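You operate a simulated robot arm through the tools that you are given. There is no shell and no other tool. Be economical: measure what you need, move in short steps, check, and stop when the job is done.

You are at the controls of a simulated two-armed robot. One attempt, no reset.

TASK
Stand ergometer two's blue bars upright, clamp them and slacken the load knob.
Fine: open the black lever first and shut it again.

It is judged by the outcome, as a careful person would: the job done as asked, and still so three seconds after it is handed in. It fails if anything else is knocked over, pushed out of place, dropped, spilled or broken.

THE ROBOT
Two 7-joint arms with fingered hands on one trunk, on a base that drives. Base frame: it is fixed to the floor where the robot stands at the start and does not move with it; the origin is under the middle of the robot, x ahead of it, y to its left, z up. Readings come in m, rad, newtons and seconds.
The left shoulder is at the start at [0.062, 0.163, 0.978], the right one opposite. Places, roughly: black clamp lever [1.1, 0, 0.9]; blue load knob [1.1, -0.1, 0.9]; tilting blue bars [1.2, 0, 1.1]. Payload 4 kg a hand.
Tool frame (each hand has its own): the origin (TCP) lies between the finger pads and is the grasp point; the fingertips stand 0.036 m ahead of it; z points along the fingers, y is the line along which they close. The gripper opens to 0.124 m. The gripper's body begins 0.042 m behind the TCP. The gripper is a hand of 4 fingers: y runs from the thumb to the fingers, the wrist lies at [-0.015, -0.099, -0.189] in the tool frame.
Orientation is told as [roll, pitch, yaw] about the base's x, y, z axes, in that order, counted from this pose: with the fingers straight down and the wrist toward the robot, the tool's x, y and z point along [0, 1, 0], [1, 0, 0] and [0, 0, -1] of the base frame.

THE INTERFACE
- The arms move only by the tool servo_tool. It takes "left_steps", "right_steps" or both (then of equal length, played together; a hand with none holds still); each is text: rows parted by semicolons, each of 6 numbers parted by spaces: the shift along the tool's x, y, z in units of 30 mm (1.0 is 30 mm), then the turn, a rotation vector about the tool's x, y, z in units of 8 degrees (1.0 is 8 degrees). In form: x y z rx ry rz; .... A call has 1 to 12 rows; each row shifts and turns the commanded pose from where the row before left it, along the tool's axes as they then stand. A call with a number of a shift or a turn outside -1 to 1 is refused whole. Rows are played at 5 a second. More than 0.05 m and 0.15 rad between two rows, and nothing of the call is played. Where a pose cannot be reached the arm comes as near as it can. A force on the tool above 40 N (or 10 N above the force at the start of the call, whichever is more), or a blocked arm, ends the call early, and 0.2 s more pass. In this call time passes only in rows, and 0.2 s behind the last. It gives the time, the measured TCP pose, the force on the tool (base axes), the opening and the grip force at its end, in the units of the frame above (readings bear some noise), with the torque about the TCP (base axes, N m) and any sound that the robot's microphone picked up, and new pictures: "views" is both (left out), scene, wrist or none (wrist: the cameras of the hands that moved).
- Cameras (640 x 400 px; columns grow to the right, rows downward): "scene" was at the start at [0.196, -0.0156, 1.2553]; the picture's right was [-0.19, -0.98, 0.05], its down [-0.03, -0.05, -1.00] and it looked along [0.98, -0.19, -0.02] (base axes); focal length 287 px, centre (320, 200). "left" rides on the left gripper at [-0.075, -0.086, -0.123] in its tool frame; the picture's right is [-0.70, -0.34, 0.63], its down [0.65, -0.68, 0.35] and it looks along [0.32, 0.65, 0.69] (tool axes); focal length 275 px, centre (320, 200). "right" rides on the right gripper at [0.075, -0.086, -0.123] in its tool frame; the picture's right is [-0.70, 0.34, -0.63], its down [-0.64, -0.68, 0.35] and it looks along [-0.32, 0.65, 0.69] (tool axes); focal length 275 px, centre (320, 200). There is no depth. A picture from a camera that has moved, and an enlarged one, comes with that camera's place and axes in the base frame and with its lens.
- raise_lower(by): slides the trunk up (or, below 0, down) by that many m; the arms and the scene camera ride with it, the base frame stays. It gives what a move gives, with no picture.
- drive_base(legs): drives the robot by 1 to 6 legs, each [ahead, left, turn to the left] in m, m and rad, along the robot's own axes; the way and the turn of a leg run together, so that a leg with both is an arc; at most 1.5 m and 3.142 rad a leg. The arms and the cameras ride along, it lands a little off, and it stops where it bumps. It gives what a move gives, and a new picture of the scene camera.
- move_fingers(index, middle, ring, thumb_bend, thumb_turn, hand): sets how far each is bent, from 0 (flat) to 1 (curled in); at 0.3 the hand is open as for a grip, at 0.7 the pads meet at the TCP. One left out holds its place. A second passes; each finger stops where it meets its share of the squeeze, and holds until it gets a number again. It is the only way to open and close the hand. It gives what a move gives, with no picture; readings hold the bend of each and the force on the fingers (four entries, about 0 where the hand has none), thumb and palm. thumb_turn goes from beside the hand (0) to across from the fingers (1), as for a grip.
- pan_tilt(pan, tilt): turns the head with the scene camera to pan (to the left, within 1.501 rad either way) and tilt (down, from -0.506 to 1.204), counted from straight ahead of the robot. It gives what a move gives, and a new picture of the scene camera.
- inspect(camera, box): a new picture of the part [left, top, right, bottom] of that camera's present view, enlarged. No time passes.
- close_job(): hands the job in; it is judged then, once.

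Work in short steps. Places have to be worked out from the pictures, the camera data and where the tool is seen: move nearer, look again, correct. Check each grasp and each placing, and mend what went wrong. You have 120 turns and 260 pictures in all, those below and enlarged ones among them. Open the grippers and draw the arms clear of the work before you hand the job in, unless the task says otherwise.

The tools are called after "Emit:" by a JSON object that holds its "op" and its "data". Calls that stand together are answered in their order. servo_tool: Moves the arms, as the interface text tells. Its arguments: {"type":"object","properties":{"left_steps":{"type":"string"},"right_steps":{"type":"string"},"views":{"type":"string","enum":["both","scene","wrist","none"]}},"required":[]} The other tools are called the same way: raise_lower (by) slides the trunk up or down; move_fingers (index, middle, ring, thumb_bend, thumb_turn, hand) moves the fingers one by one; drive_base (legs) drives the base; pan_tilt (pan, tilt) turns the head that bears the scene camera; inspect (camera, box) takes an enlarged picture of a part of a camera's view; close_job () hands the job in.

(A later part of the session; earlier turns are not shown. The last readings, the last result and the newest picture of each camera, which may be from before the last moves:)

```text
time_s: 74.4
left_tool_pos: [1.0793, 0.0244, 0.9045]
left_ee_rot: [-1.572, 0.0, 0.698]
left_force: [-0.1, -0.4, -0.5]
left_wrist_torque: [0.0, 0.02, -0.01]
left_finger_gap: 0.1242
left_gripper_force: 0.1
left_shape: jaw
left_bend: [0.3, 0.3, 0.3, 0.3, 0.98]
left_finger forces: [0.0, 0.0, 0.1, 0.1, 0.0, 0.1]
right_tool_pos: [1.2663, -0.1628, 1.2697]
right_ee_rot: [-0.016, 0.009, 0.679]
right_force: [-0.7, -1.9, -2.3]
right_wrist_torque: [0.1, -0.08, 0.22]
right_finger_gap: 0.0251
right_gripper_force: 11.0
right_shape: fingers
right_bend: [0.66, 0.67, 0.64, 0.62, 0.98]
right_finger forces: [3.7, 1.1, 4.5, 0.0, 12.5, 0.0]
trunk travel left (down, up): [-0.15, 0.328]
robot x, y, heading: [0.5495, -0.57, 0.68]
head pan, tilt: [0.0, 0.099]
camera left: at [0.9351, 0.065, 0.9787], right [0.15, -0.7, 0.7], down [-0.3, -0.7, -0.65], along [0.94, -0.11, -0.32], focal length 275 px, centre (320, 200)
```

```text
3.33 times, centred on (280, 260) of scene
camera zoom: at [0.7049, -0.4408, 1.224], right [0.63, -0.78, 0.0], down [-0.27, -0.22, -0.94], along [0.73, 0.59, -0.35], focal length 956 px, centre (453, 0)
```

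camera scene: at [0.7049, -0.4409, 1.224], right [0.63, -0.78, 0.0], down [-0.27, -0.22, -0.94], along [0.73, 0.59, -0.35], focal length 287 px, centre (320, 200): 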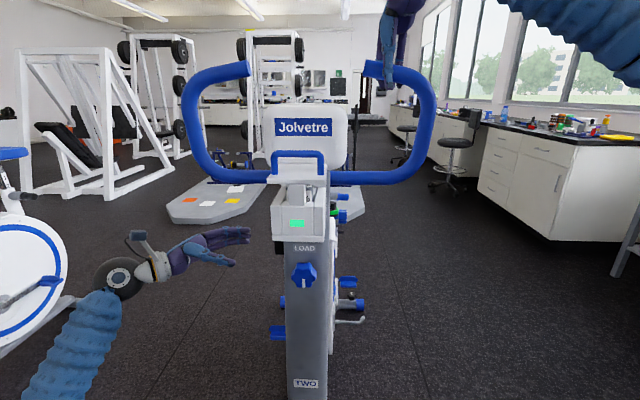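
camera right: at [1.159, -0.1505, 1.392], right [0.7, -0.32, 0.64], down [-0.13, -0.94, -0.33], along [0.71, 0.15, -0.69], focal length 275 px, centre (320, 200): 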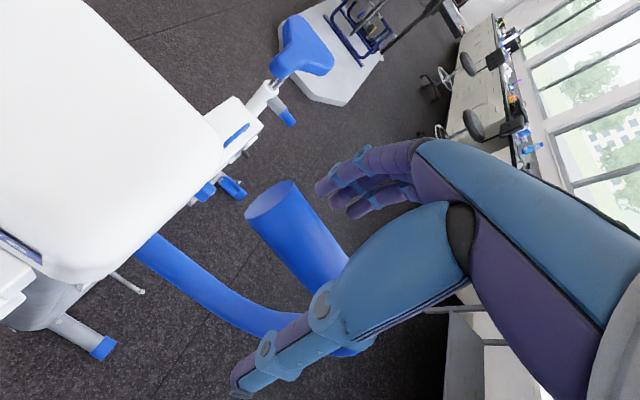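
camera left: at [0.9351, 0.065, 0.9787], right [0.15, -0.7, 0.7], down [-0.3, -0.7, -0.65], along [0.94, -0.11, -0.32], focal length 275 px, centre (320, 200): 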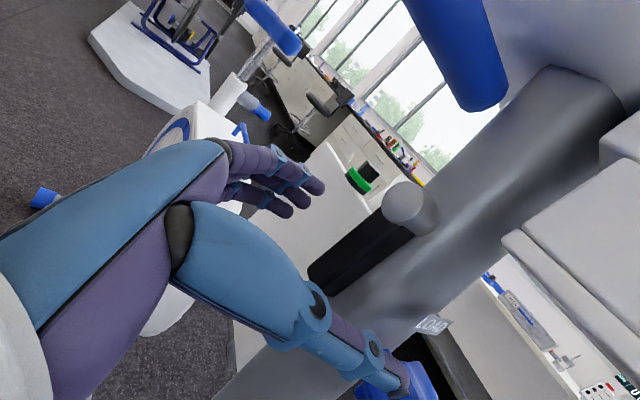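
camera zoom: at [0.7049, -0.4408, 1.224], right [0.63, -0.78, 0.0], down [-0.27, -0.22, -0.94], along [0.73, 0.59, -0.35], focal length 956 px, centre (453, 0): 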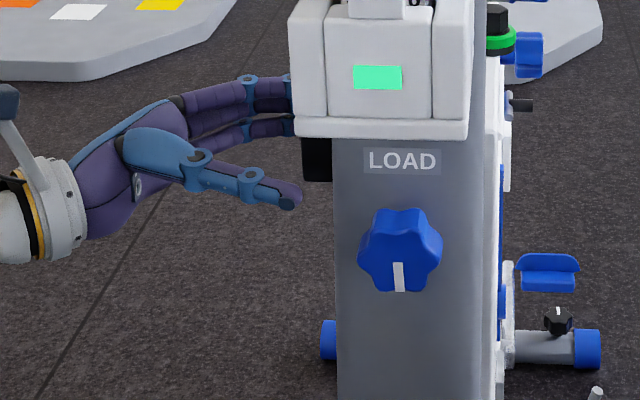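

No contact yet and the lever sits between thumb and fingers. Close the left hand gently on it.

Emit:
{"op": "move_fingers", "data": {"hand": "left", "index": 0.6, "middle": 0.6, "ring": 0.6, "thumb_bend": 0.55}}

Emit:
{"op": "inspect", "data": {"camera": "left", "box": [160, 100, 560, 400]}}

Emit:
{"op": "inspect", "data": {"camera": "scene", "box": [200, 200, 360, 320]}}

```text
time_s: 75.4
left_tool_pos: [1.079, 0.0254, 0.9026]
left_ee_rot: [-1.571, 0.0, 0.697]
left_force: [-0.1, -0.4, 0.1]
left_wrist_torque: [0.01, -0.02, 0.04]
left_finger_gap: 0.0391
left_gripper_force: 0.1
left_shape: fingers
left_bend: [0.6, 0.6, 0.6, 0.55, 0.98]
left_finger forces: [0.1, 0.0, 0.1, 0.1, 0.0, 0.1]
right_tool_pos: [1.2666, -0.163, 1.2705]
right_ee_rot: [-0.018, 0.011, 0.678]
right_force: [-0.7, -1.9, -1.1]
right_wrist_torque: [0.14, -0.04, 0.26]
right_finger_gap: 0.025
right_gripper_force: 10.8
right_shape: fingers
right_bend: [0.66, 0.67, 0.64, 0.62, 0.98]
right_finger forces: [3.5, 0.9, 4.6, 0.0, 12.6, 0.0]
trunk travel left (down, up): [-0.15, 0.328]
robot x, y, heading: [0.5489, -0.5689, 0.679]
head pan, tilt: [0.0, 0.099]
```

```text
1.33 times, centred on (360, 250) of left
camera zoom: at [0.9353, 0.0652, 0.9784], right [0.15, -0.7, 0.7], down [-0.3, -0.7, -0.64], along [0.94, -0.11, -0.32], focal length 367 px, centre (267, 133)
```

zoom: 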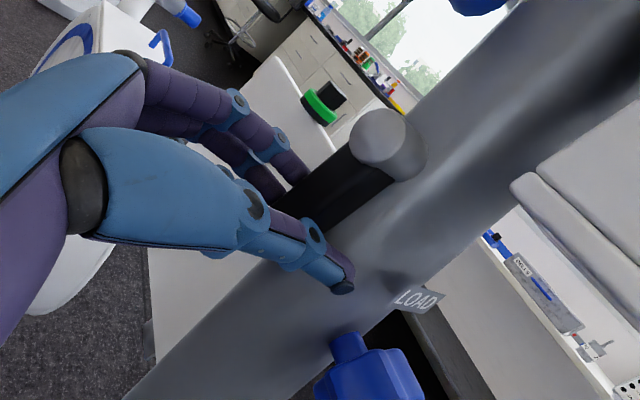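

```text
3.33 times, centred on (280, 260) of scene
camera zoom: at [0.705, -0.4407, 1.224], right [0.63, -0.78, 0.0], down [-0.27, -0.22, -0.94], along [0.73, 0.59, -0.35], focal length 956 px, centre (453, 0)
```

zoom: 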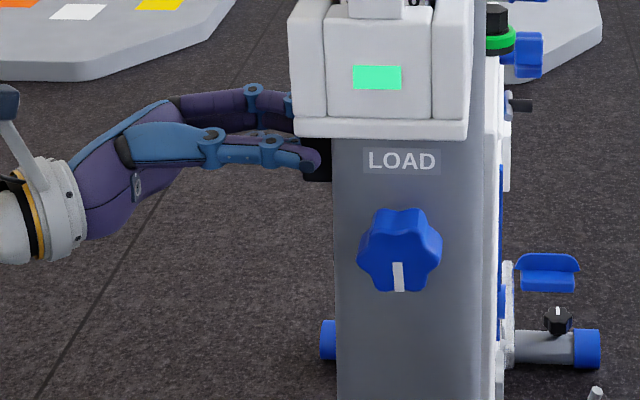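

Fingertips straddle the lever. I go in 8 mm and close further.

Emit:
{"op": "servo_tool", "data": {"left_steps": "0 0 0.27 0 0 0", "views": "none"}}

Emit:
{"op": "move_fingers", "data": {"hand": "left", "index": 0.68, "middle": 0.68, "ring": 0.68, "thumb_bend": 0.66}}

Emit:
{"op": "inspect", "data": {"camera": "left", "box": [160, 100, 560, 400]}}

```text
time_s: 75.8
left_tool_pos: [1.0845, 0.0191, 0.9029]
left_ee_rot: [-1.57, 0.001, 0.697]
left_force: [0.1, 0.1, 0.6]
left_wrist_torque: [-0.01, 0.01, 0.0]
left_finger_gap: 0.039
left_gripper_force: 0.1
left_shape: fingers
left_bend: [0.6, 0.6, 0.6, 0.55, 0.98]
left_finger forces: [0.0, 0.0, 0.0, 0.0, 0.1, 0.0]
right_tool_pos: [1.2661, -0.1629, 1.2712]
right_ee_rot: [-0.017, 0.01, 0.679]
right_force: [-0.5, -2.1, -0.1]
right_wrist_torque: [0.11, -0.06, 0.21]
right_finger_gap: 0.0251
right_gripper_force: 11.2
right_shape: fingers
right_bend: [0.66, 0.67, 0.64, 0.62, 0.98]
right_finger forces: [3.7, 1.0, 4.6, 0.0, 12.5, 0.0]
trunk travel left (down, up): [-0.15, 0.328]
robot x, y, heading: [0.5495, -0.5707, 0.68]
head pan, tilt: [0.0, 0.099]
```

```text
time_s: 76.8
left_tool_pos: [1.0842, 0.0193, 0.9024]
left_ee_rot: [-1.569, 0.001, 0.697]
left_force: [-1.0, -0.7, -2.8]
left_wrist_torque: [0.05, -0.02, 0.07]
left_finger_gap: 0.0246
left_gripper_force: 9.5
left_shape: fingers
left_bend: [0.65, 0.66, 0.66, 0.63, 0.97]
left_finger forces: [3.8, 2.7, 1.7, 0.0, 9.8, 0.0]
right_tool_pos: [1.266, -0.1626, 1.2697]
right_ee_rot: [-0.018, 0.01, 0.679]
right_force: [-0.3, -2.5, -0.3]
right_wrist_torque: [0.15, -0.08, 0.19]
right_finger_gap: 0.025
right_gripper_force: 10.4
right_shape: fingers
right_bend: [0.66, 0.67, 0.64, 0.62, 0.98]
right_finger forces: [3.8, 1.0, 4.5, 0.0, 12.6, 0.0]
trunk travel left (down, up): [-0.15, 0.328]
robot x, y, heading: [0.5484, -0.5666, 0.682]
head pan, tilt: [0.0, 0.099]
```

```text
1.33 times, centred on (360, 250) of left
camera zoom: at [0.9404, 0.0588, 0.9779], right [0.15, -0.7, 0.7], down [-0.3, -0.7, -0.64], along [0.94, -0.11, -0.32], focal length 367 px, centre (267, 133)
```

zoom: 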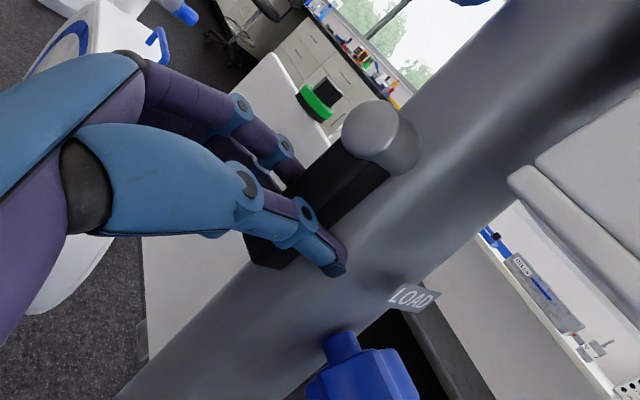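

The lever is gripped. I swing it forward-up about the pivot (anticlockwise seen from outside), first 24°.

Emit:
{"op": "servo_tool", "data": {"left_steps": "-0.02 -0.265 0 0 0 -1; -0.02 -0.265 0 0 0 -1; -0.02 -0.265 0 0 0 -1", "views": "wrist"}}

```text
time_s: 77.6
left_tool_pos: [1.0663, 0.0044, 0.9089]
left_ee_rot: [-1.571, 0.422, 0.696]
left_force: [-3.2, 5.3, 1.0]
left_wrist_torque: [0.12, 0.0, 0.11]
left_finger_gap: 0.0248
left_gripper_force: 10.6
left_shape: fingers
left_bend: [0.65, 0.65, 0.66, 0.63, 0.97]
left_finger forces: [4.1, 3.6, 2.4, 0.0, 10.5, 0.0]
right_tool_pos: [1.2662, -0.1637, 1.2703]
right_ee_rot: [-0.02, 0.011, 0.678]
right_force: [0.3, -3.2, -1.4]
right_wrist_torque: [0.08, -0.02, 0.15]
right_finger_gap: 0.0251
right_gripper_force: 10.8
right_shape: fingers
right_bend: [0.66, 0.67, 0.64, 0.62, 0.98]
right_finger forces: [3.9, 1.0, 4.5, 0.0, 12.3, 0.0]
trunk travel left (down, up): [-0.15, 0.328]
robot x, y, heading: [0.5509, -0.5649, 0.68]
head pan, tilt: [0.0, 0.099]
camera left: at [0.9509, 0.0689, 1.0123], right [0.39, -0.5, 0.77], down [-0.46, -0.83, -0.31], along [0.8, -0.23, -0.55], focal length 275 px, centre (320, 200)
```

left: 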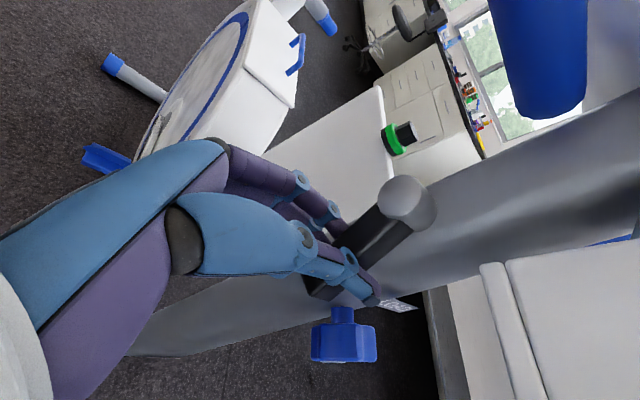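

The lever turns with it at low force. Continue the arc.

Emit:
{"op": "servo_tool", "data": {"left_steps": "-0.02 -0.265 0 0 0 -1; -0.02 -0.265 0 0 0 -1; -0.02 -0.265 0 0 0 -1; -0.02 -0.265 0 0 0 -1; -0.02 -0.265 0 0 0 -1", "views": "both"}}

```text
time_s: 78.8
left_tool_pos: [1.0452, -0.0126, 0.9361]
left_ee_rot: [-1.571, 1.118, 0.695]
left_force: [-1.7, 17.2, 6.4]
left_wrist_torque: [0.07, -0.18, 0.27]
left_finger_gap: 0.025
left_gripper_force: 12.7
left_shape: fingers
left_bend: [0.65, 0.65, 0.66, 0.63, 0.96]
left_finger forces: [3.8, 3.8, 2.6, 0.0, 15.6, 0.1]
right_tool_pos: [1.2647, -0.1633, 1.2706]
right_ee_rot: [-0.019, 0.01, 0.68]
right_force: [1.8, -5.0, -2.2]
right_wrist_torque: [0.03, -0.07, 0.12]
right_finger_gap: 0.0249
right_gripper_force: 11.0
right_shape: fingers
right_bend: [0.66, 0.67, 0.64, 0.62, 0.98]
right_finger forces: [4.2, 1.0, 4.6, 0.0, 12.1, 0.1]
trunk travel left (down, up): [-0.15, 0.328]
robot x, y, heading: [0.5491, -0.5659, 0.678]
head pan, tilt: [0.0, 0.099]
camera scene: at [0.7048, -0.4401, 1.224], right [0.63, -0.78, 0.0], down [-0.27, -0.22, -0.94], along [0.73, 0.59, -0.35], focal length 287 px, centre (320, 200)
camera left: at [0.9883, 0.1011, 1.0458], right [0.77, -0.18, 0.61], down [-0.45, -0.83, 0.33], along [0.44, -0.53, -0.72], focal length 275 px, centre (320, 200)
```

scene: 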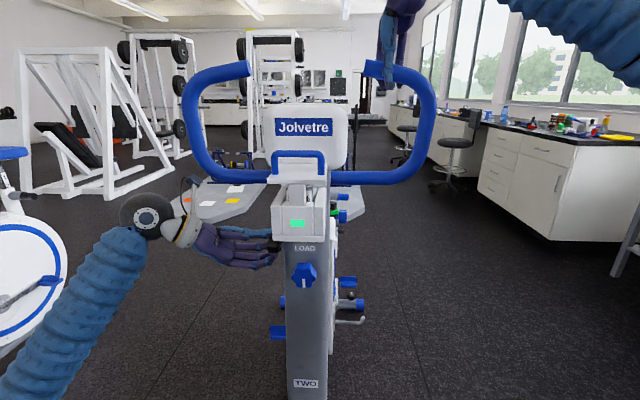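
left: 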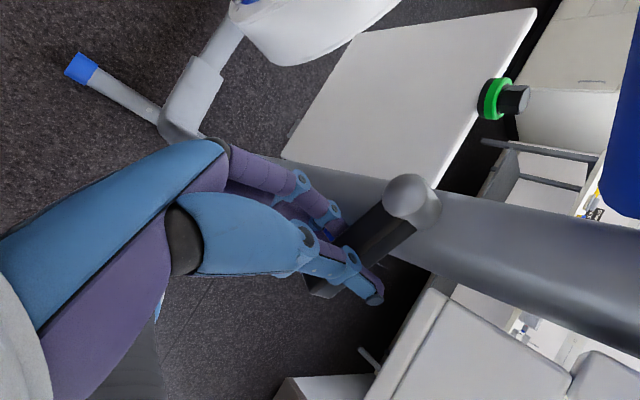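

Lever at ~64° with some side force building; I check clearances from the scene camera and test whether the bars are free by a small rearward push with the right hand.

Emit:
{"op": "inspect", "data": {"camera": "scene", "box": [200, 180, 360, 300]}}

Emit:
{"op": "inspect", "data": {"camera": "left", "box": [260, 140, 500, 340]}}

Emit:
{"op": "servo_tool", "data": {"right_steps": "0 0.2 0 0 0 0; 0 0.2 0 0 0 0", "views": "none"}}

```text
3.33 times, centred on (280, 240) of scene
camera zoom: at [0.7048, -0.4401, 1.224], right [0.63, -0.78, 0.0], down [-0.27, -0.22, -0.94], along [0.73, 0.59, -0.35], focal length 956 px, centre (453, 67)
```

zoom: 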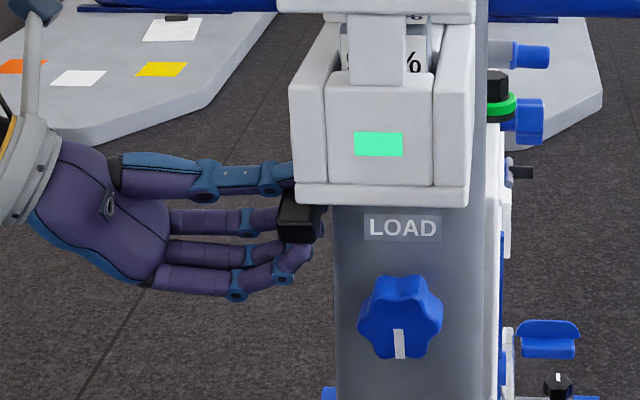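

```text
2.00 times, centred on (380, 240) of left
camera zoom: at [0.9883, 0.1011, 1.0458], right [0.77, -0.18, 0.61], down [-0.45, -0.83, 0.33], along [0.44, -0.53, -0.72], focal length 551 px, centre (200, 120)
```

zoom: 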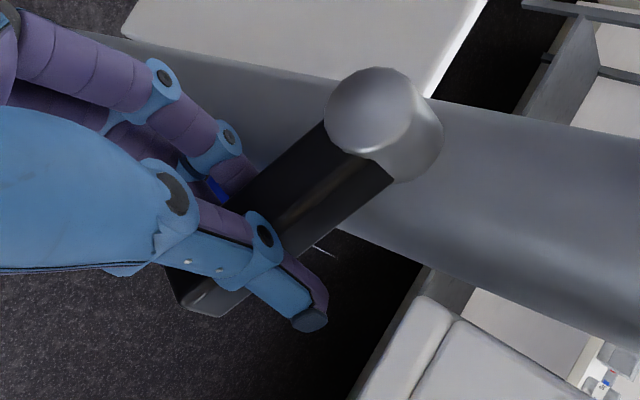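

```text
time_s: 79.4
left_tool_pos: [1.044, -0.014, 0.9363]
left_ee_rot: [-1.571, 1.118, 0.695]
left_force: [-3.5, 18.5, 5.6]
left_wrist_torque: [0.09, -0.17, 0.32]
left_finger_gap: 0.0253
left_gripper_force: 13.7
left_shape: fingers
left_bend: [0.65, 0.65, 0.66, 0.63, 0.95]
left_finger forces: [4.0, 3.7, 2.7, 0.0, 16.8, 0.0]
right_tool_pos: [1.2749, -0.1542, 1.2709]
right_ee_rot: [-0.021, 0.01, 0.678]
right_force: [0.3, -8.7, -2.1]
right_wrist_torque: [-0.02, 0.12, 0.1]
right_finger_gap: 0.0248
right_gripper_force: 11.8
right_shape: fingers
right_bend: [0.66, 0.67, 0.64, 0.62, 0.98]
right_finger forces: [4.4, 1.4, 5.0, 0.0, 13.0, 0.0]
trunk travel left (down, up): [-0.15, 0.328]
robot x, y, heading: [0.5465, -0.5682, 0.678]
head pan, tilt: [0.0, 0.099]
```

The bars now follow the hand with little force – the clamp is open. As a reference for "upright", I look at the sister ergometer's bars, which from here appear nearly side-on.

Emit:
{"op": "pan_tilt", "data": {"pan": 1.13, "tilt": -0.1}}

```text
time_s: 80.8
left_tool_pos: [1.0435, -0.0126, 0.9352]
left_ee_rot: [-1.571, 1.118, 0.697]
left_force: [-3.4, 18.4, 6.2]
left_wrist_torque: [0.05, -0.16, 0.32]
left_finger_gap: 0.0253
left_gripper_force: 13.6
left_shape: fingers
left_bend: [0.65, 0.65, 0.66, 0.63, 0.95]
left_finger forces: [3.9, 3.7, 2.7, 0.1, 17.5, 0.0]
right_tool_pos: [1.2757, -0.156, 1.2707]
right_ee_rot: [-0.02, 0.013, 0.681]
right_force: [2.3, -8.8, 0.5]
right_wrist_torque: [-0.01, 0.07, 0.09]
right_finger_gap: 0.0248
right_gripper_force: 12.4
right_shape: fingers
right_bend: [0.66, 0.67, 0.64, 0.62, 0.98]
right_finger forces: [5.0, 1.2, 4.9, 0.0, 12.7, 0.1]
trunk travel left (down, up): [-0.15, 0.328]
robot x, y, heading: [0.5462, -0.5659, 0.681]
head pan, tilt: [1.129, -0.099]
camera scene: at [0.6175, -0.4095, 1.2551], right [0.95, 0.22, -0.23], down [-0.22, -0.06, -0.97], along [-0.22, 0.97, -0.01], focal length 287 px, centre (320, 200)
```

scene: 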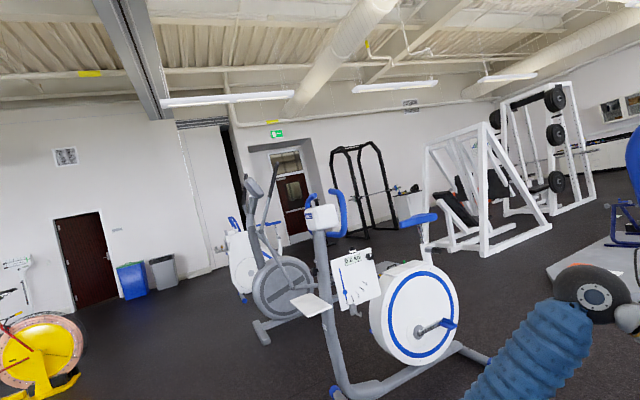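

Emit:
{"op": "inspect", "data": {"camera": "scene", "box": [270, 170, 430, 330]}}

```text
2.50 times, centred on (350, 250) of scene
camera zoom: at [0.6175, -0.4095, 1.2551], right [0.95, 0.22, -0.23], down [-0.22, -0.06, -0.97], along [-0.22, 0.97, -0.01], focal length 717 px, centre (245, 75)
```

zoom: 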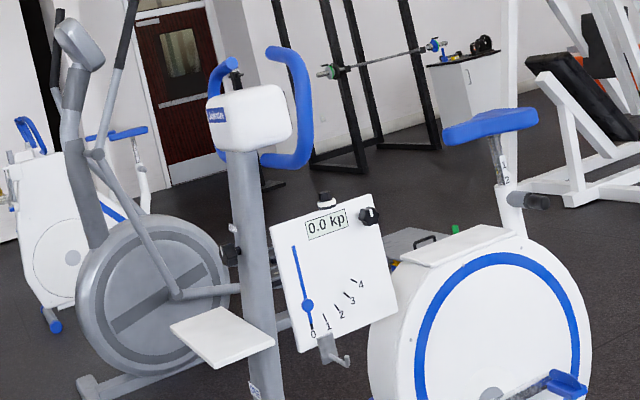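

Ergometer one's panel shows a load scale reading 0.0 kp – useful: two's panel has the same on its right side. I zoom on one's bars.

Emit:
{"op": "inspect", "data": {"camera": "scene", "box": [340, 180, 404, 244]}}

Emit:
{"op": "inspect", "data": {"camera": "scene", "box": [300, 180, 364, 244]}}

```text
6.25 times, centred on (372, 212) of scene
camera zoom: at [0.6175, -0.4095, 1.2551], right [0.95, 0.22, -0.23], down [-0.22, -0.06, -0.97], along [-0.22, 0.97, -0.01], focal length 1792 px, centre (-5, 125)
```

zoom: 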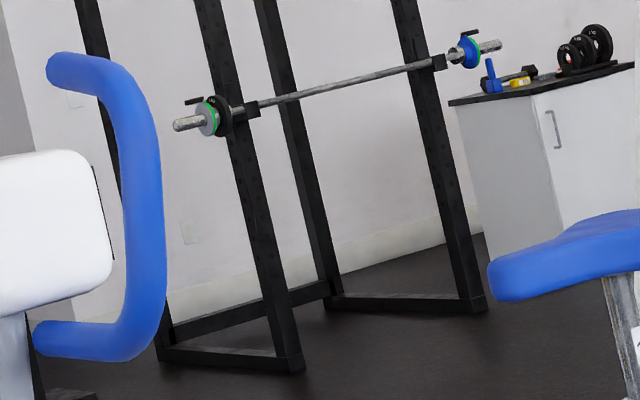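

```text
6.25 times, centred on (332, 212) of scene
camera zoom: at [0.6175, -0.4095, 1.2551], right [0.95, 0.22, -0.23], down [-0.22, -0.06, -0.97], along [-0.22, 0.97, -0.01], focal length 1792 px, centre (245, 125)
```

zoom: 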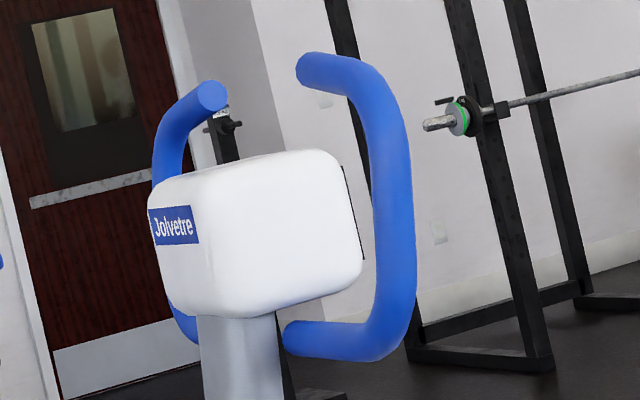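

Ergometer one's bars run in line with its slightly back-leaning post; two's bars start ~13° forward of that (5° forward of vertical). I aim for about upright/slightly back, moving the bars rearward ~25 mm more along their arc.

Emit:
{"op": "pan_tilt", "data": {"pan": 0, "tilt": 0.1}}

Emit:
{"op": "servo_tool", "data": {"right_steps": "0 0.27 0 0.25 0 0; 0 0.27 0 0.25 0 0; 0 0.27 0 0.25 0 0", "views": "both"}}

```text
time_s: 82.1
left_tool_pos: [1.0438, -0.0137, 0.9358]
left_ee_rot: [-1.57, 1.116, 0.696]
left_force: [-4.1, 18.0, 6.7]
left_wrist_torque: [0.08, -0.2, 0.31]
left_finger_gap: 0.0251
left_gripper_force: 14.0
left_shape: fingers
left_bend: [0.65, 0.65, 0.66, 0.63, 0.95]
left_finger forces: [3.9, 3.7, 2.8, 0.0, 17.5, 0.0]
right_tool_pos: [1.2743, -0.1558, 1.271]
right_ee_rot: [-0.02, 0.01, 0.678]
right_force: [2.5, -7.8, 0.3]
right_wrist_torque: [-0.04, 0.02, 0.1]
right_finger_gap: 0.0244
right_gripper_force: 11.7
right_shape: fingers
right_bend: [0.65, 0.67, 0.64, 0.62, 0.98]
right_finger forces: [5.1, 1.3, 5.0, 0.0, 12.3, 0.0]
trunk travel left (down, up): [-0.15, 0.328]
robot x, y, heading: [0.5482, -0.5682, 0.677]
head pan, tilt: [0.0, 0.099]
camera scene: at [0.7046, -0.4403, 1.224], right [0.63, -0.78, 0.0], down [-0.27, -0.22, -0.94], along [0.73, 0.59, -0.35], focal length 287 px, centre (320, 200)
```

scene: 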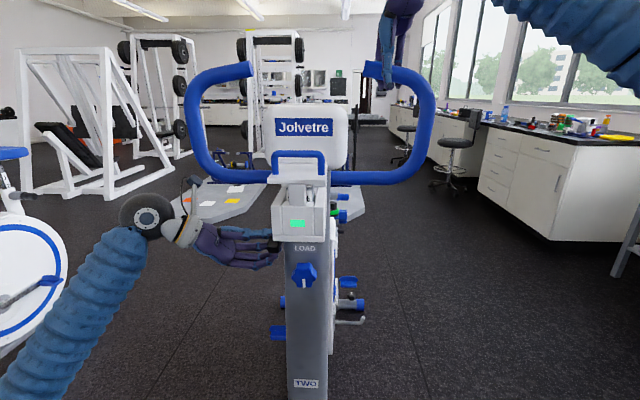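

```text
time_s: 82.9
left_tool_pos: [1.0446, -0.0143, 0.9343]
left_ee_rot: [-1.572, 1.117, 0.695]
left_force: [-5.5, 19.2, 6.1]
left_wrist_torque: [0.04, -0.19, 0.3]
left_finger_gap: 0.0254
left_gripper_force: 14.6
left_shape: fingers
left_bend: [0.65, 0.65, 0.66, 0.63, 0.95]
left_finger forces: [4.0, 3.8, 2.8, 0.0, 18.2, 0.0]
right_tool_pos: [1.2951, -0.1407, 1.2708]
right_ee_rot: [-0.017, 0.114, 0.677]
right_force: [3.4, -8.9, -1.1]
right_wrist_torque: [-0.03, 0.1, 0.07]
right_finger_gap: 0.0248
right_gripper_force: 12.7
right_shape: fingers
right_bend: [0.65, 0.67, 0.64, 0.62, 0.98]
right_finger forces: [5.1, 1.4, 5.2, 0.1, 12.4, 0.1]
trunk travel left (down, up): [-0.15, 0.328]
robot x, y, heading: [0.5493, -0.5669, 0.679]
head pan, tilt: [0.0, 0.099]
camera scene: at [0.7047, -0.4405, 1.224], right [0.63, -0.78, 0.0], down [-0.27, -0.22, -0.94], along [0.73, 0.59, -0.35], focal length 287 px, centre (320, 200)
camera right: at [1.1906, -0.1254, 1.4004], right [0.75, -0.28, 0.6], down [-0.15, -0.96, -0.25], along [0.65, 0.1, -0.76], focal length 275 px, centre (320, 200)
```

scene: 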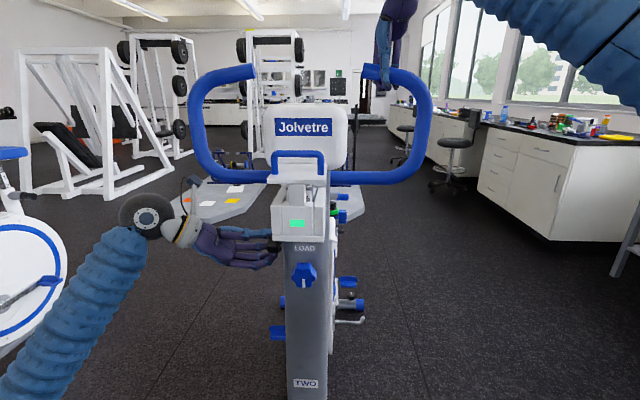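
right: 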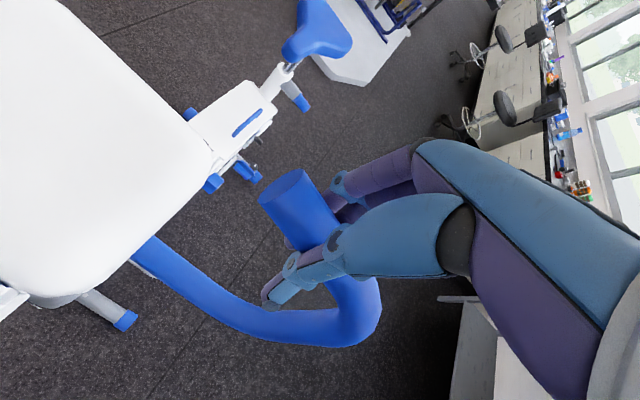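

The bars have come back ~39 mm (≈10°). Holding them there, I swing the lever back down to clamp, then check the angle from the side.

Emit:
{"op": "servo_tool", "data": {"left_steps": "-0.02 0.265 0 0 0 1; -0.02 0.265 0 0 0 1; -0.02 0.265 0 0 0 1; -0.02 0.265 0 0 0 1; -0.02 0.265 0 0 0 1; -0.02 0.265 0 0 0 1; -0.02 0.265 0 0 0 1; -0.02 0.265 0 0 0 1; 0 0.1 0 0 0 0.3", "views": "both"}}

```text
time_s: 84.9
left_tool_pos: [1.0866, 0.0207, 0.9029]
left_ee_rot: [-1.57, -0.043, 0.695]
left_force: [-0.7, -4.6, -6.2]
left_wrist_torque: [0.07, 0.02, 0.03]
left_finger_gap: 0.0253
left_gripper_force: 8.4
left_shape: fingers
left_bend: [0.65, 0.66, 0.67, 0.63, 0.98]
left_finger forces: [3.4, 2.5, 1.7, 0.0, 9.9, 0.0]
right_tool_pos: [1.295, -0.1415, 1.2687]
right_ee_rot: [-0.018, 0.114, 0.678]
right_force: [-0.1, -4.2, 1.1]
right_wrist_torque: [0.08, 0.05, 0.15]
right_finger_gap: 0.0245
right_gripper_force: 11.5
right_shape: fingers
right_bend: [0.65, 0.67, 0.64, 0.62, 0.98]
right_finger forces: [4.9, 1.2, 5.2, 0.0, 12.5, 0.0]
trunk travel left (down, up): [-0.15, 0.328]
robot x, y, heading: [0.5489, -0.5667, 0.682]
head pan, tilt: [0.0, 0.099]
camera scene: at [0.7053, -0.4411, 1.224], right [0.63, -0.78, 0.0], down [-0.27, -0.22, -0.94], along [0.73, 0.59, -0.35], focal length 287 px, centre (320, 200)
camera left: at [0.9408, 0.0588, 0.9743], right [0.13, -0.72, 0.68], down [-0.28, -0.68, -0.67], along [0.95, -0.11, -0.29], focal length 275 px, centre (320, 200)
```

scene: 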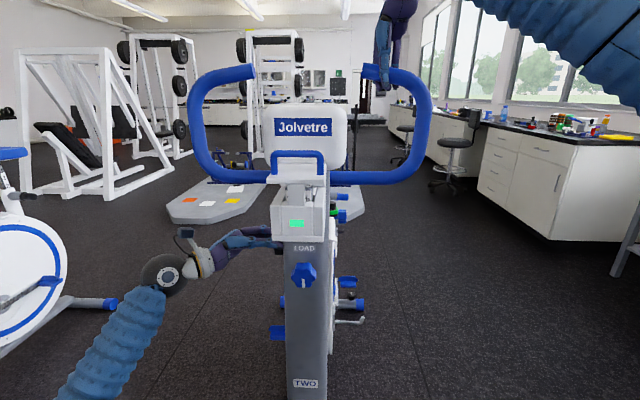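
left: 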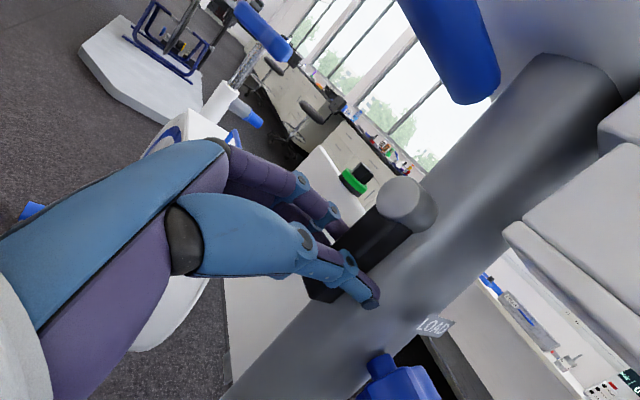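

The lever lies along the post again. I test the clamp with a small 6 mm push through the right hand.

Emit:
{"op": "servo_tool", "data": {"right_steps": "0 -0.2 0 0 0 0; 0 0 0 0 0 0", "views": "none"}}

Emit:
{"op": "servo_tool", "data": {"right_steps": "0 0.2 0 0 0 0; 0 0 0 0 0 0", "views": "none"}}

```text
time_s: 85.5
left_tool_pos: [1.0879, 0.023, 0.9024]
left_ee_rot: [-1.571, -0.04, 0.698]
left_force: [1.0, -5.9, -2.4]
left_wrist_torque: [0.08, -0.06, 0.01]
left_finger_gap: 0.025
left_gripper_force: 8.0
left_shape: fingers
left_bend: [0.65, 0.66, 0.66, 0.63, 0.98]
left_finger forces: [3.0, 2.6, 2.0, 0.1, 9.0, 0.0]
right_tool_pos: [1.2915, -0.1438, 1.2689]
right_ee_rot: [-0.017, 0.118, 0.678]
right_force: [12.1, 6.3, 3.6]
right_wrist_torque: [0.25, -0.19, 0.15]
right_finger_gap: 0.0241
right_gripper_force: 11.3
right_shape: fingers
right_bend: [0.63, 0.67, 0.63, 0.64, 0.98]
right_finger forces: [8.8, 1.8, 5.8, 0.0, 6.4, 0.1]
trunk travel left (down, up): [-0.15, 0.328]
robot x, y, heading: [0.5474, -0.5659, 0.686]
head pan, tilt: [0.0, 0.099]
```

```text
time_s: 86.1
left_tool_pos: [1.0866, 0.0207, 0.9037]
left_ee_rot: [-1.569, -0.04, 0.696]
left_force: [2.8, -4.7, -5.3]
left_wrist_torque: [0.14, 0.04, 0.06]
left_finger_gap: 0.0247
left_gripper_force: 8.2
left_shape: fingers
left_bend: [0.65, 0.66, 0.66, 0.63, 0.98]
left_finger forces: [3.9, 2.5, 1.7, 0.1, 8.0, 0.0]
right_tool_pos: [1.2953, -0.1422, 1.2687]
right_ee_rot: [-0.018, 0.117, 0.678]
right_force: [-2.9, -6.5, -1.7]
right_wrist_torque: [0.04, 0.14, 0.1]
right_finger_gap: 0.0246
right_gripper_force: 12.2
right_shape: fingers
right_bend: [0.65, 0.68, 0.64, 0.63, 0.98]
right_finger forces: [4.6, 1.8, 5.0, 0.0, 13.3, 0.1]
trunk travel left (down, up): [-0.15, 0.328]
robot x, y, heading: [0.5494, -0.5665, 0.679]
head pan, tilt: [0.0, 0.099]
```

Clamped: the same push now meets ~18 N and no motion. I open the left hand, back it out, and turn it to view the bars from the side.

Emit:
{"op": "move_fingers", "data": {"hand": "left", "index": 0.3, "middle": 0.3, "ring": 0.3, "thumb_bend": 0.3}}

Emit:
{"op": "servo_tool", "data": {"left_steps": "0 0 -1 0 0 0; 0 0 -1 0 0 0; 0 0 -1 0 0 0; 0 0 -1 0 0 0; 0 0 -1 0 0 0; 0 0 -1 1 0 0; 0 0 -1 1 0 0; 0 0 -1 1 0 0; 0 0 -1 1 0 0; 0 0 -0.5 1 0 0; 0 0 0 1 0 0", "views": "wrist"}}

```text
time_s: 87.1
left_tool_pos: [1.0867, 0.0215, 0.904]
left_ee_rot: [-1.571, -0.041, 0.696]
left_force: [0.5, 0.1, -0.1]
left_wrist_torque: [-0.05, 0.03, -0.04]
left_finger_gap: 0.123
left_gripper_force: 0.0
left_shape: fingers
left_bend: [0.3, 0.3, 0.3, 0.3, 0.98]
left_finger forces: [0.1, 0.0, 0.1, 0.1, 0.1, 0.0]
right_tool_pos: [1.2951, -0.1418, 1.2692]
right_ee_rot: [-0.018, 0.115, 0.677]
right_force: [-2.1, -6.8, -3.7]
right_wrist_torque: [0.02, 0.11, 0.12]
right_finger_gap: 0.0245
right_gripper_force: 12.4
right_shape: fingers
right_bend: [0.65, 0.68, 0.64, 0.63, 0.98]
right_finger forces: [4.8, 2.0, 5.5, 0.0, 12.9, 0.0]
trunk travel left (down, up): [-0.15, 0.328]
robot x, y, heading: [0.5428, -0.5681, 0.676]
head pan, tilt: [0.0, 0.099]
```

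```text
time_s: 89.5
left_tool_pos: [0.9309, 0.2554, 0.9055]
left_ee_rot: [-1.539, -0.029, -0.143]
left_force: [0.7, 1.0, -0.3]
left_wrist_torque: [0.0, 0.0, 0.01]
left_finger_gap: 0.1231
left_gripper_force: 0.0
left_shape: fingers
left_bend: [0.3, 0.3, 0.3, 0.3, 0.98]
left_finger forces: [0.0, 0.0, 0.0, 0.0, 0.0, 0.0]
right_tool_pos: [1.2941, -0.141, 1.2686]
right_ee_rot: [-0.017, 0.114, 0.678]
right_force: [1.9, -4.7, -4.3]
right_wrist_torque: [0.06, 0.09, 0.11]
right_finger_gap: 0.0248
right_gripper_force: 12.3
right_shape: fingers
right_bend: [0.65, 0.68, 0.64, 0.63, 0.98]
right_finger forces: [5.8, 1.7, 5.8, 0.1, 10.9, 0.1]
trunk travel left (down, up): [-0.15, 0.328]
robot x, y, heading: [0.5489, -0.568, 0.68]
head pan, tilt: [0.0, 0.099]
camera left: at [0.8621, 0.3884, 0.9819], right [-0.45, -0.6, 0.67], down [-0.7, -0.23, -0.67], along [0.55, -0.77, -0.32], focal length 275 px, centre (320, 200)
```

left: 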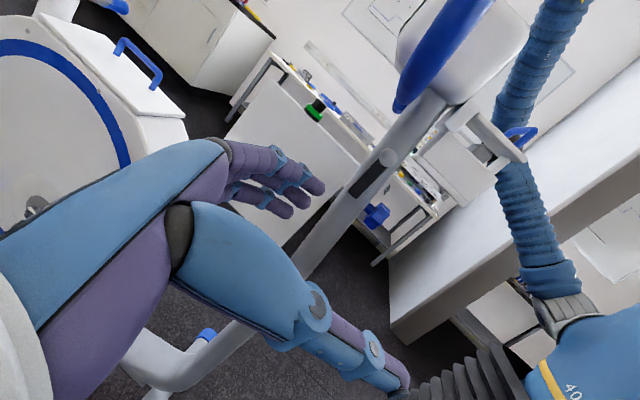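

Good side view but the bar's top is cut; I tilt the hand camera up 16°.

Emit:
{"op": "servo_tool", "data": {"left_steps": "0 0 0 0 -0.7 0.66; 0 0 0 0 -0.7 0.66", "views": "wrist"}}

Emit:
{"op": "inspect", "data": {"camera": "left", "box": [300, 0, 540, 240]}}

```text
time_s: 90.1
left_tool_pos: [0.9334, 0.2561, 0.9057]
left_ee_rot: [-1.738, -0.212, -0.129]
left_force: [0.1, 0.2, 0.4]
left_wrist_torque: [0.05, 0.01, 0.01]
left_finger_gap: 0.1229
left_gripper_force: 0.0
left_shape: fingers
left_bend: [0.3, 0.3, 0.3, 0.3, 0.98]
left_finger forces: [0.1, 0.0, 0.1, 0.0, 0.1, 0.0]
right_tool_pos: [1.2951, -0.1408, 1.2681]
right_ee_rot: [-0.017, 0.116, 0.675]
right_force: [2.8, -4.0, -4.8]
right_wrist_torque: [0.06, 0.06, 0.12]
right_finger_gap: 0.0245
right_gripper_force: 12.9
right_shape: fingers
right_bend: [0.65, 0.67, 0.64, 0.63, 0.98]
right_finger forces: [5.7, 1.7, 6.0, 0.0, 11.0, 0.0]
trunk travel left (down, up): [-0.15, 0.328]
robot x, y, heading: [0.5502, -0.5695, 0.679]
head pan, tilt: [0.0, 0.099]
camera left: at [0.8559, 0.4014, 0.9393], right [-0.56, -0.44, 0.7], down [-0.6, -0.37, -0.71], along [0.58, -0.82, -0.05], focal length 275 px, centre (320, 200)
```

left: 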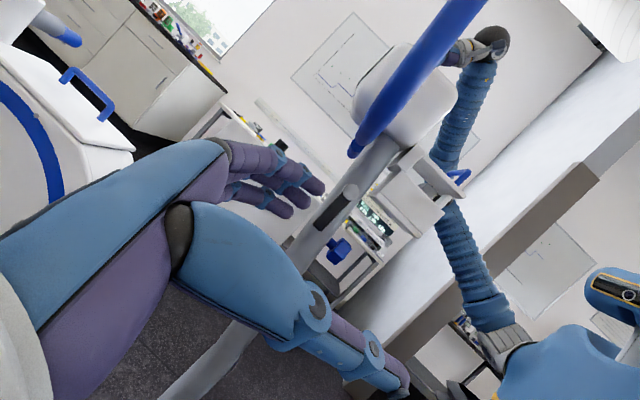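

```text
1.67 times, centred on (420, 120) of left
camera zoom: at [0.8559, 0.4014, 0.9393], right [-0.56, -0.44, 0.7], down [-0.6, -0.37, -0.71], along [0.58, -0.82, -0.05], focal length 459 px, centre (153, 333)
```

zoom: 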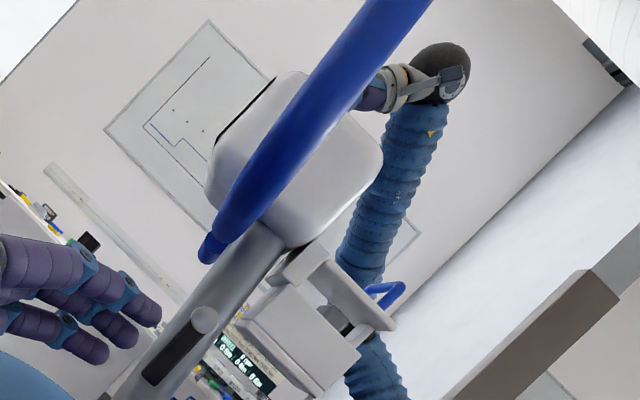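

Bars now run about parallel to the post (≈7° back like ergometer one), lever along the post. I release the right hand, lift off and withdraw, and tuck the left hand away.

Emit:
{"op": "move_fingers", "data": {"hand": "right", "index": 0.3, "middle": 0.3, "ring": 0.3, "thumb_bend": 0.3}}

Emit:
{"op": "servo_tool", "data": {"right_steps": "0 0.1 -1 -0.3 0 0; 0 0 -1 -0.3 0 0; 0 0 -1 -0.2 0 0; 0 -0.5 -0.8 0 0 0; 0 -1 0 0 0 0; 0 -1 0 0 0 0; 0 -1 0 0 0 0; 0 -1 0 0 0 0; 0 -1 0 0 0 0; 0 -1 0 0 0 0; 0 -1 0 0 0 0", "left_steps": "-0.5 -1 0 0 0 0; -0.5 -1 0 0 0 0; -0.5 -1 0 0 0 0; -0.5 -1 0 0 0 0; 0 0 0 0 0 0; 0 0 0 0 0 0; 0 0 0 0 0 0; 0 0 0 0 0 0; 0 0 0 0 0 0; 0 0 0 0 0 0; 0 0 0 0 0 0", "views": "scene"}}

```text
time_s: 91.1
left_tool_pos: [0.9334, 0.256, 0.9047]
left_ee_rot: [-1.738, -0.212, -0.13]
left_force: [-0.3, -0.4, 0.2]
left_wrist_torque: [0.0, -0.03, -0.01]
left_finger_gap: 0.1229
left_gripper_force: 0.1
left_shape: fingers
left_bend: [0.3, 0.3, 0.3, 0.3, 0.98]
left_finger forces: [0.1, 0.0, 0.0, 0.0, 0.1, 0.0]
right_tool_pos: [1.2941, -0.1417, 1.2693]
right_ee_rot: [-0.018, 0.117, 0.676]
right_force: [-0.6, 0.1, -0.6]
right_wrist_torque: [0.03, -0.01, -0.02]
right_finger_gap: 0.1229
right_gripper_force: 0.1
right_shape: fingers
right_bend: [0.3, 0.3, 0.3, 0.3, 0.98]
right_finger forces: [0.1, 0.1, 0.0, 0.0, 0.0, 0.0]
trunk travel left (down, up): [-0.15, 0.328]
robot x, y, heading: [0.5481, -0.5699, 0.674]
head pan, tilt: [0.0, 0.099]
```

```text
time_s: 93.5
left_tool_pos: [0.8057, 0.2825, 0.9379]
left_ee_rot: [-1.737, -0.21, -0.129]
left_force: [0.7, 0.0, 0.6]
left_wrist_torque: [0.01, 0.0, 0.0]
left_finger_gap: 0.1232
left_gripper_force: 0.0
left_shape: fingers
left_bend: [0.3, 0.3, 0.3, 0.3, 0.98]
left_finger forces: [0.1, 0.1, 0.1, 0.0, 0.1, 0.0]
right_tool_pos: [1.1246, -0.2746, 1.3838]
right_ee_rot: [-0.02, 0.005, 0.677]
right_force: [-0.1, 0.2, 0.3]
right_wrist_torque: [0.02, -0.03, -0.01]
right_finger_gap: 0.123
right_gripper_force: 0.1
right_shape: fingers
right_bend: [0.3, 0.3, 0.3, 0.3, 0.98]
right_finger forces: [0.0, 0.1, 0.1, 0.1, 0.0, 0.1]
trunk travel left (down, up): [-0.15, 0.328]
robot x, y, heading: [0.5502, -0.5651, 0.677]
head pan, tilt: [0.0, 0.099]
camera scene: at [0.7045, -0.4409, 1.2241], right [0.63, -0.78, 0.0], down [-0.27, -0.22, -0.94], along [0.73, 0.59, -0.35], focal length 287 px, centre (320, 200)
```

scene: 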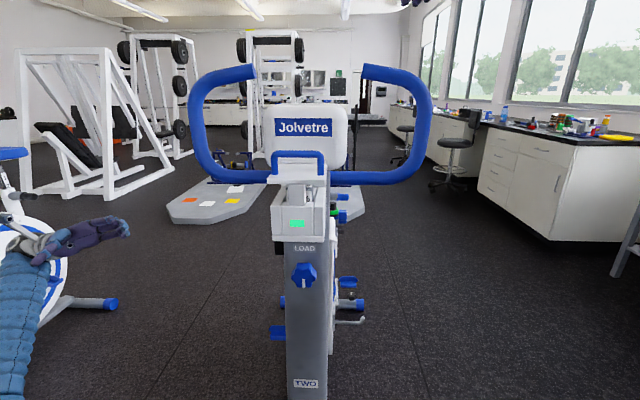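

Bars stay put after release. I back the base 0.12 m and tilt the right hand to point forward.

Emit:
{"op": "drive_base", "data": {"legs": [[-0.12, 0, 0]]}}

Emit:
{"op": "servo_tool", "data": {"right_steps": "0 0 1 -1 0 0; 0 0 1 -1 0 0; 0 0 1 -1 0 0; 0 0 0.5 -1 0 0; 0 -0.5 0 -1 0 0; 0 -0.5 0 -1 0 0; 0 -1 0 -1 0 0; 0 -1 0 -1 0 0; 0 -1 0 -1 0 0; 0 -1 0 -1 0 0; 0 -1 0 -1 0 0; 0 -1 0 -0.3 0 0", "views": "none"}}

Emit:
{"op": "servo_tool", "data": {"right_steps": "0.5 -1 0 0 0 0; 0.5 -1 0 0 0 0; 0.5 -1 0 0 0 0; 0.5 -1 0 0 0 0; 0.5 -1 0 0 0 0", "views": "both"}}

```text
time_s: 94.8
left_tool_pos: [0.7097, 0.2074, 0.9395]
left_ee_rot: [-1.736, -0.214, -0.13]
left_force: [0.0, 0.0, 0.6]
left_wrist_torque: [0.04, 0.0, 0.05]
left_finger_gap: 0.1232
left_gripper_force: 0.0
left_shape: fingers
left_bend: [0.3, 0.3, 0.3, 0.3, 0.98]
left_finger forces: [0.0, 0.0, 0.1, 0.0, 0.0, 0.1]
right_tool_pos: [1.0289, -0.351, 1.3847]
right_ee_rot: [-0.018, 0.002, 0.679]
right_force: [-0.6, -0.2, 0.0]
right_wrist_torque: [0.01, -0.04, 0.02]
right_finger_gap: 0.1231
right_gripper_force: 0.1
right_shape: fingers
right_bend: [0.3, 0.3, 0.3, 0.3, 0.98]
right_finger forces: [0.0, 0.0, 0.0, 0.0, 0.0, 0.1]
trunk travel left (down, up): [-0.15, 0.328]
robot x, y, heading: [0.4552, -0.6442, 0.681]
head pan, tilt: [0.0, 0.099]
camera scene: at [0.6096, -0.5172, 1.2243], right [0.63, -0.78, 0.0], down [-0.27, -0.22, -0.94], along [0.73, 0.59, -0.35], focal length 287 px, centre (320, 200)
```

scene: 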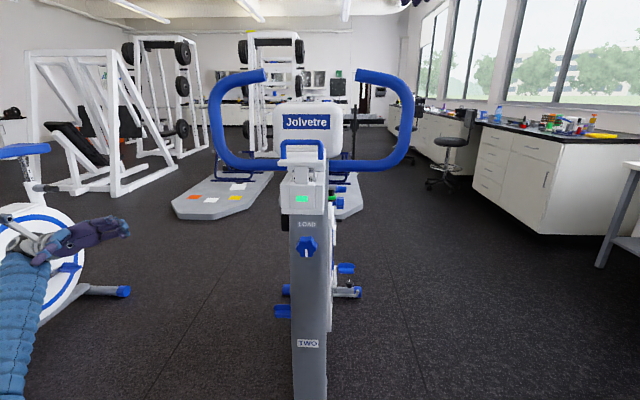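

```text
time_s: 97.4
left_tool_pos: [0.7115, 0.2104, 0.9355]
left_ee_rot: [-1.739, -0.209, -0.13]
left_force: [-0.8, -0.3, -1.8]
left_wrist_torque: [-0.07, 0.01, 0.01]
left_finger_gap: 0.1231
left_gripper_force: 0.1
left_shape: fingers
left_bend: [0.3, 0.3, 0.3, 0.3, 0.98]
left_finger forces: [0.1, 0.0, 0.0, 0.0, 0.1, 0.0]
right_tool_pos: [0.9966, -0.3535, 1.1673]
right_ee_rot: [-0.072, -1.217, 0.758]
right_force: [0.4, -1.0, 3.3]
right_wrist_torque: [-0.18, 0.16, 0.07]
right_finger_gap: 0.1232
right_gripper_force: 0.1
right_shape: fingers
right_bend: [0.3, 0.3, 0.3, 0.3, 0.97]
right_finger forces: [0.0, 0.0, 0.1, 0.0, 0.1, 0.0]
right hand out of reach, approached as far as the arm can: row 9, 10, 11, 12
trunk travel left (down, up): [-0.15, 0.328]
robot x, y, heading: [0.4552, -0.6444, 0.682]
head pan, tilt: [0.0, 0.099]
```

```text
time_s: 98.6
left_tool_pos: [0.7113, 0.2082, 0.9364]
left_ee_rot: [-1.738, -0.211, -0.13]
left_force: [0.9, 0.1, 0.6]
left_wrist_torque: [-0.02, 0.03, 0.0]
left_finger_gap: 0.123
left_gripper_force: 0.1
left_shape: fingers
left_bend: [0.3, 0.3, 0.3, 0.3, 0.98]
left_finger forces: [0.0, 0.0, 0.1, 0.0, 0.1, 0.1]
right_tool_pos: [0.9337, -0.2905, 1.0656]
right_ee_rot: [-0.091, -1.262, 0.781]
right_force: [0.8, 0.0, 0.4]
right_wrist_torque: [-0.01, 0.02, 0.01]
right_finger_gap: 0.1232
right_gripper_force: 0.1
right_shape: fingers
right_bend: [0.3, 0.3, 0.3, 0.3, 0.97]
right_finger forces: [0.0, 0.0, 0.0, 0.0, 0.0, 0.0]
right hand out of reach, approached as far as the arm can: row 1, 2, 3, 4, 5
trunk travel left (down, up): [-0.15, 0.328]
robot x, y, heading: [0.4528, -0.6428, 0.68]
head pan, tilt: [0.0, 0.099]
camera scene: at [0.6112, -0.5151, 1.2235], right [0.63, -0.78, 0.0], down [-0.27, -0.22, -0.94], along [0.73, 0.59, -0.35], focal length 287 px, centre (320, 200)
camera right: at [0.7761, -0.3266, 1.0198], right [0.05, -0.84, 0.53], down [0.52, -0.43, -0.74], along [0.85, 0.32, 0.42], focal length 275 px, centre (320, 200)
```

scene: 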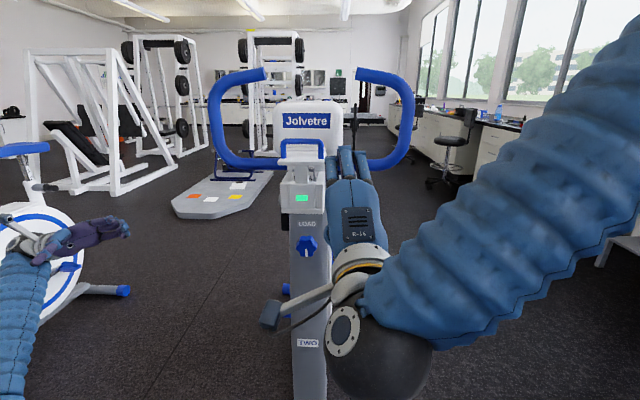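
right: 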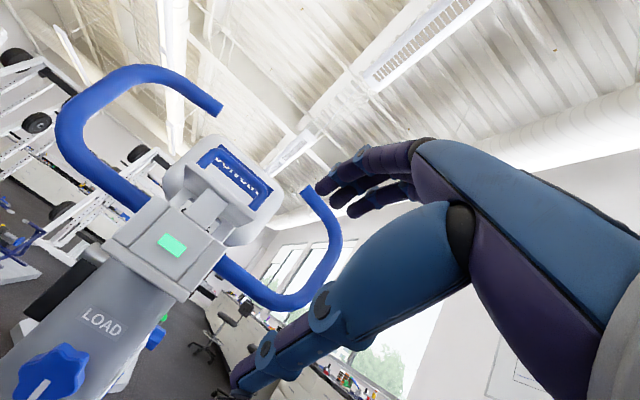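

Pure "wrist below" is at the arm's limit; rolling the hand so the wrist goes to the right should be more natural, and it's the slackening direction too.

Emit:
{"op": "servo_tool", "data": {"right_steps": "0 0 0 0 0 -1; 0 0 0 0 0 -1; 0 0 0 0 0 -1; 0 0 0 0 0 -1; 0 0 0 0 0 -1; 0 0 0 0 0 -1; 0 0 0 0 0 -1; 0 0 0 0 0 -1", "views": "scene"}}

```text
time_s: 100.4
left_tool_pos: [0.7103, 0.2077, 0.9381]
left_ee_rot: [-1.736, -0.213, -0.129]
left_force: [-0.3, 0.2, 0.7]
left_wrist_torque: [-0.02, 0.02, 0.01]
left_finger_gap: 0.1231
left_gripper_force: 0.0
left_shape: fingers
left_bend: [0.3, 0.3, 0.3, 0.3, 0.98]
left_finger forces: [0.0, 0.0, 0.0, 0.1, 0.0, 0.0]
right_tool_pos: [0.9111, -0.2753, 1.068]
right_ee_rot: [-0.742, -1.137, 1.464]
right_force: [-0.2, 1.2, -0.1]
right_wrist_torque: [0.0, -0.03, 0.03]
right_finger_gap: 0.1234
right_gripper_force: 0.1
right_shape: fingers
right_bend: [0.3, 0.3, 0.3, 0.3, 0.97]
right_finger forces: [0.0, 0.1, 0.1, 0.1, 0.0, 0.0]
right hand out of reach, approached as far as the arm can: row 1, 2, 3, 4, 5, 6, 7, 8
trunk travel left (down, up): [-0.15, 0.328]
robot x, y, heading: [0.4534, -0.6451, 0.678]
head pan, tilt: [0.0, 0.099]
camera scene: at [0.6108, -0.5162, 1.2239], right [0.63, -0.78, 0.0], down [-0.27, -0.22, -0.94], along [0.73, 0.59, -0.35], focal length 287 px, centre (320, 200)
```

scene: 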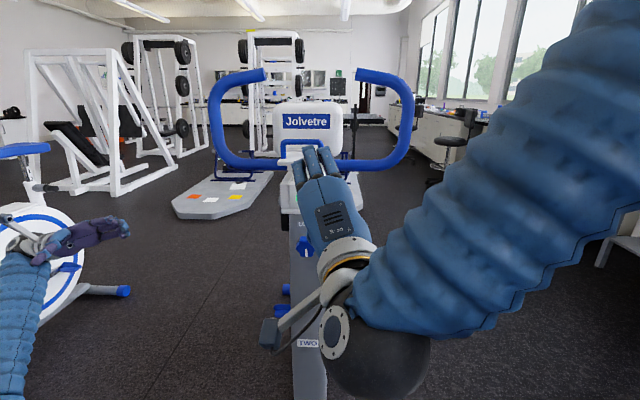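

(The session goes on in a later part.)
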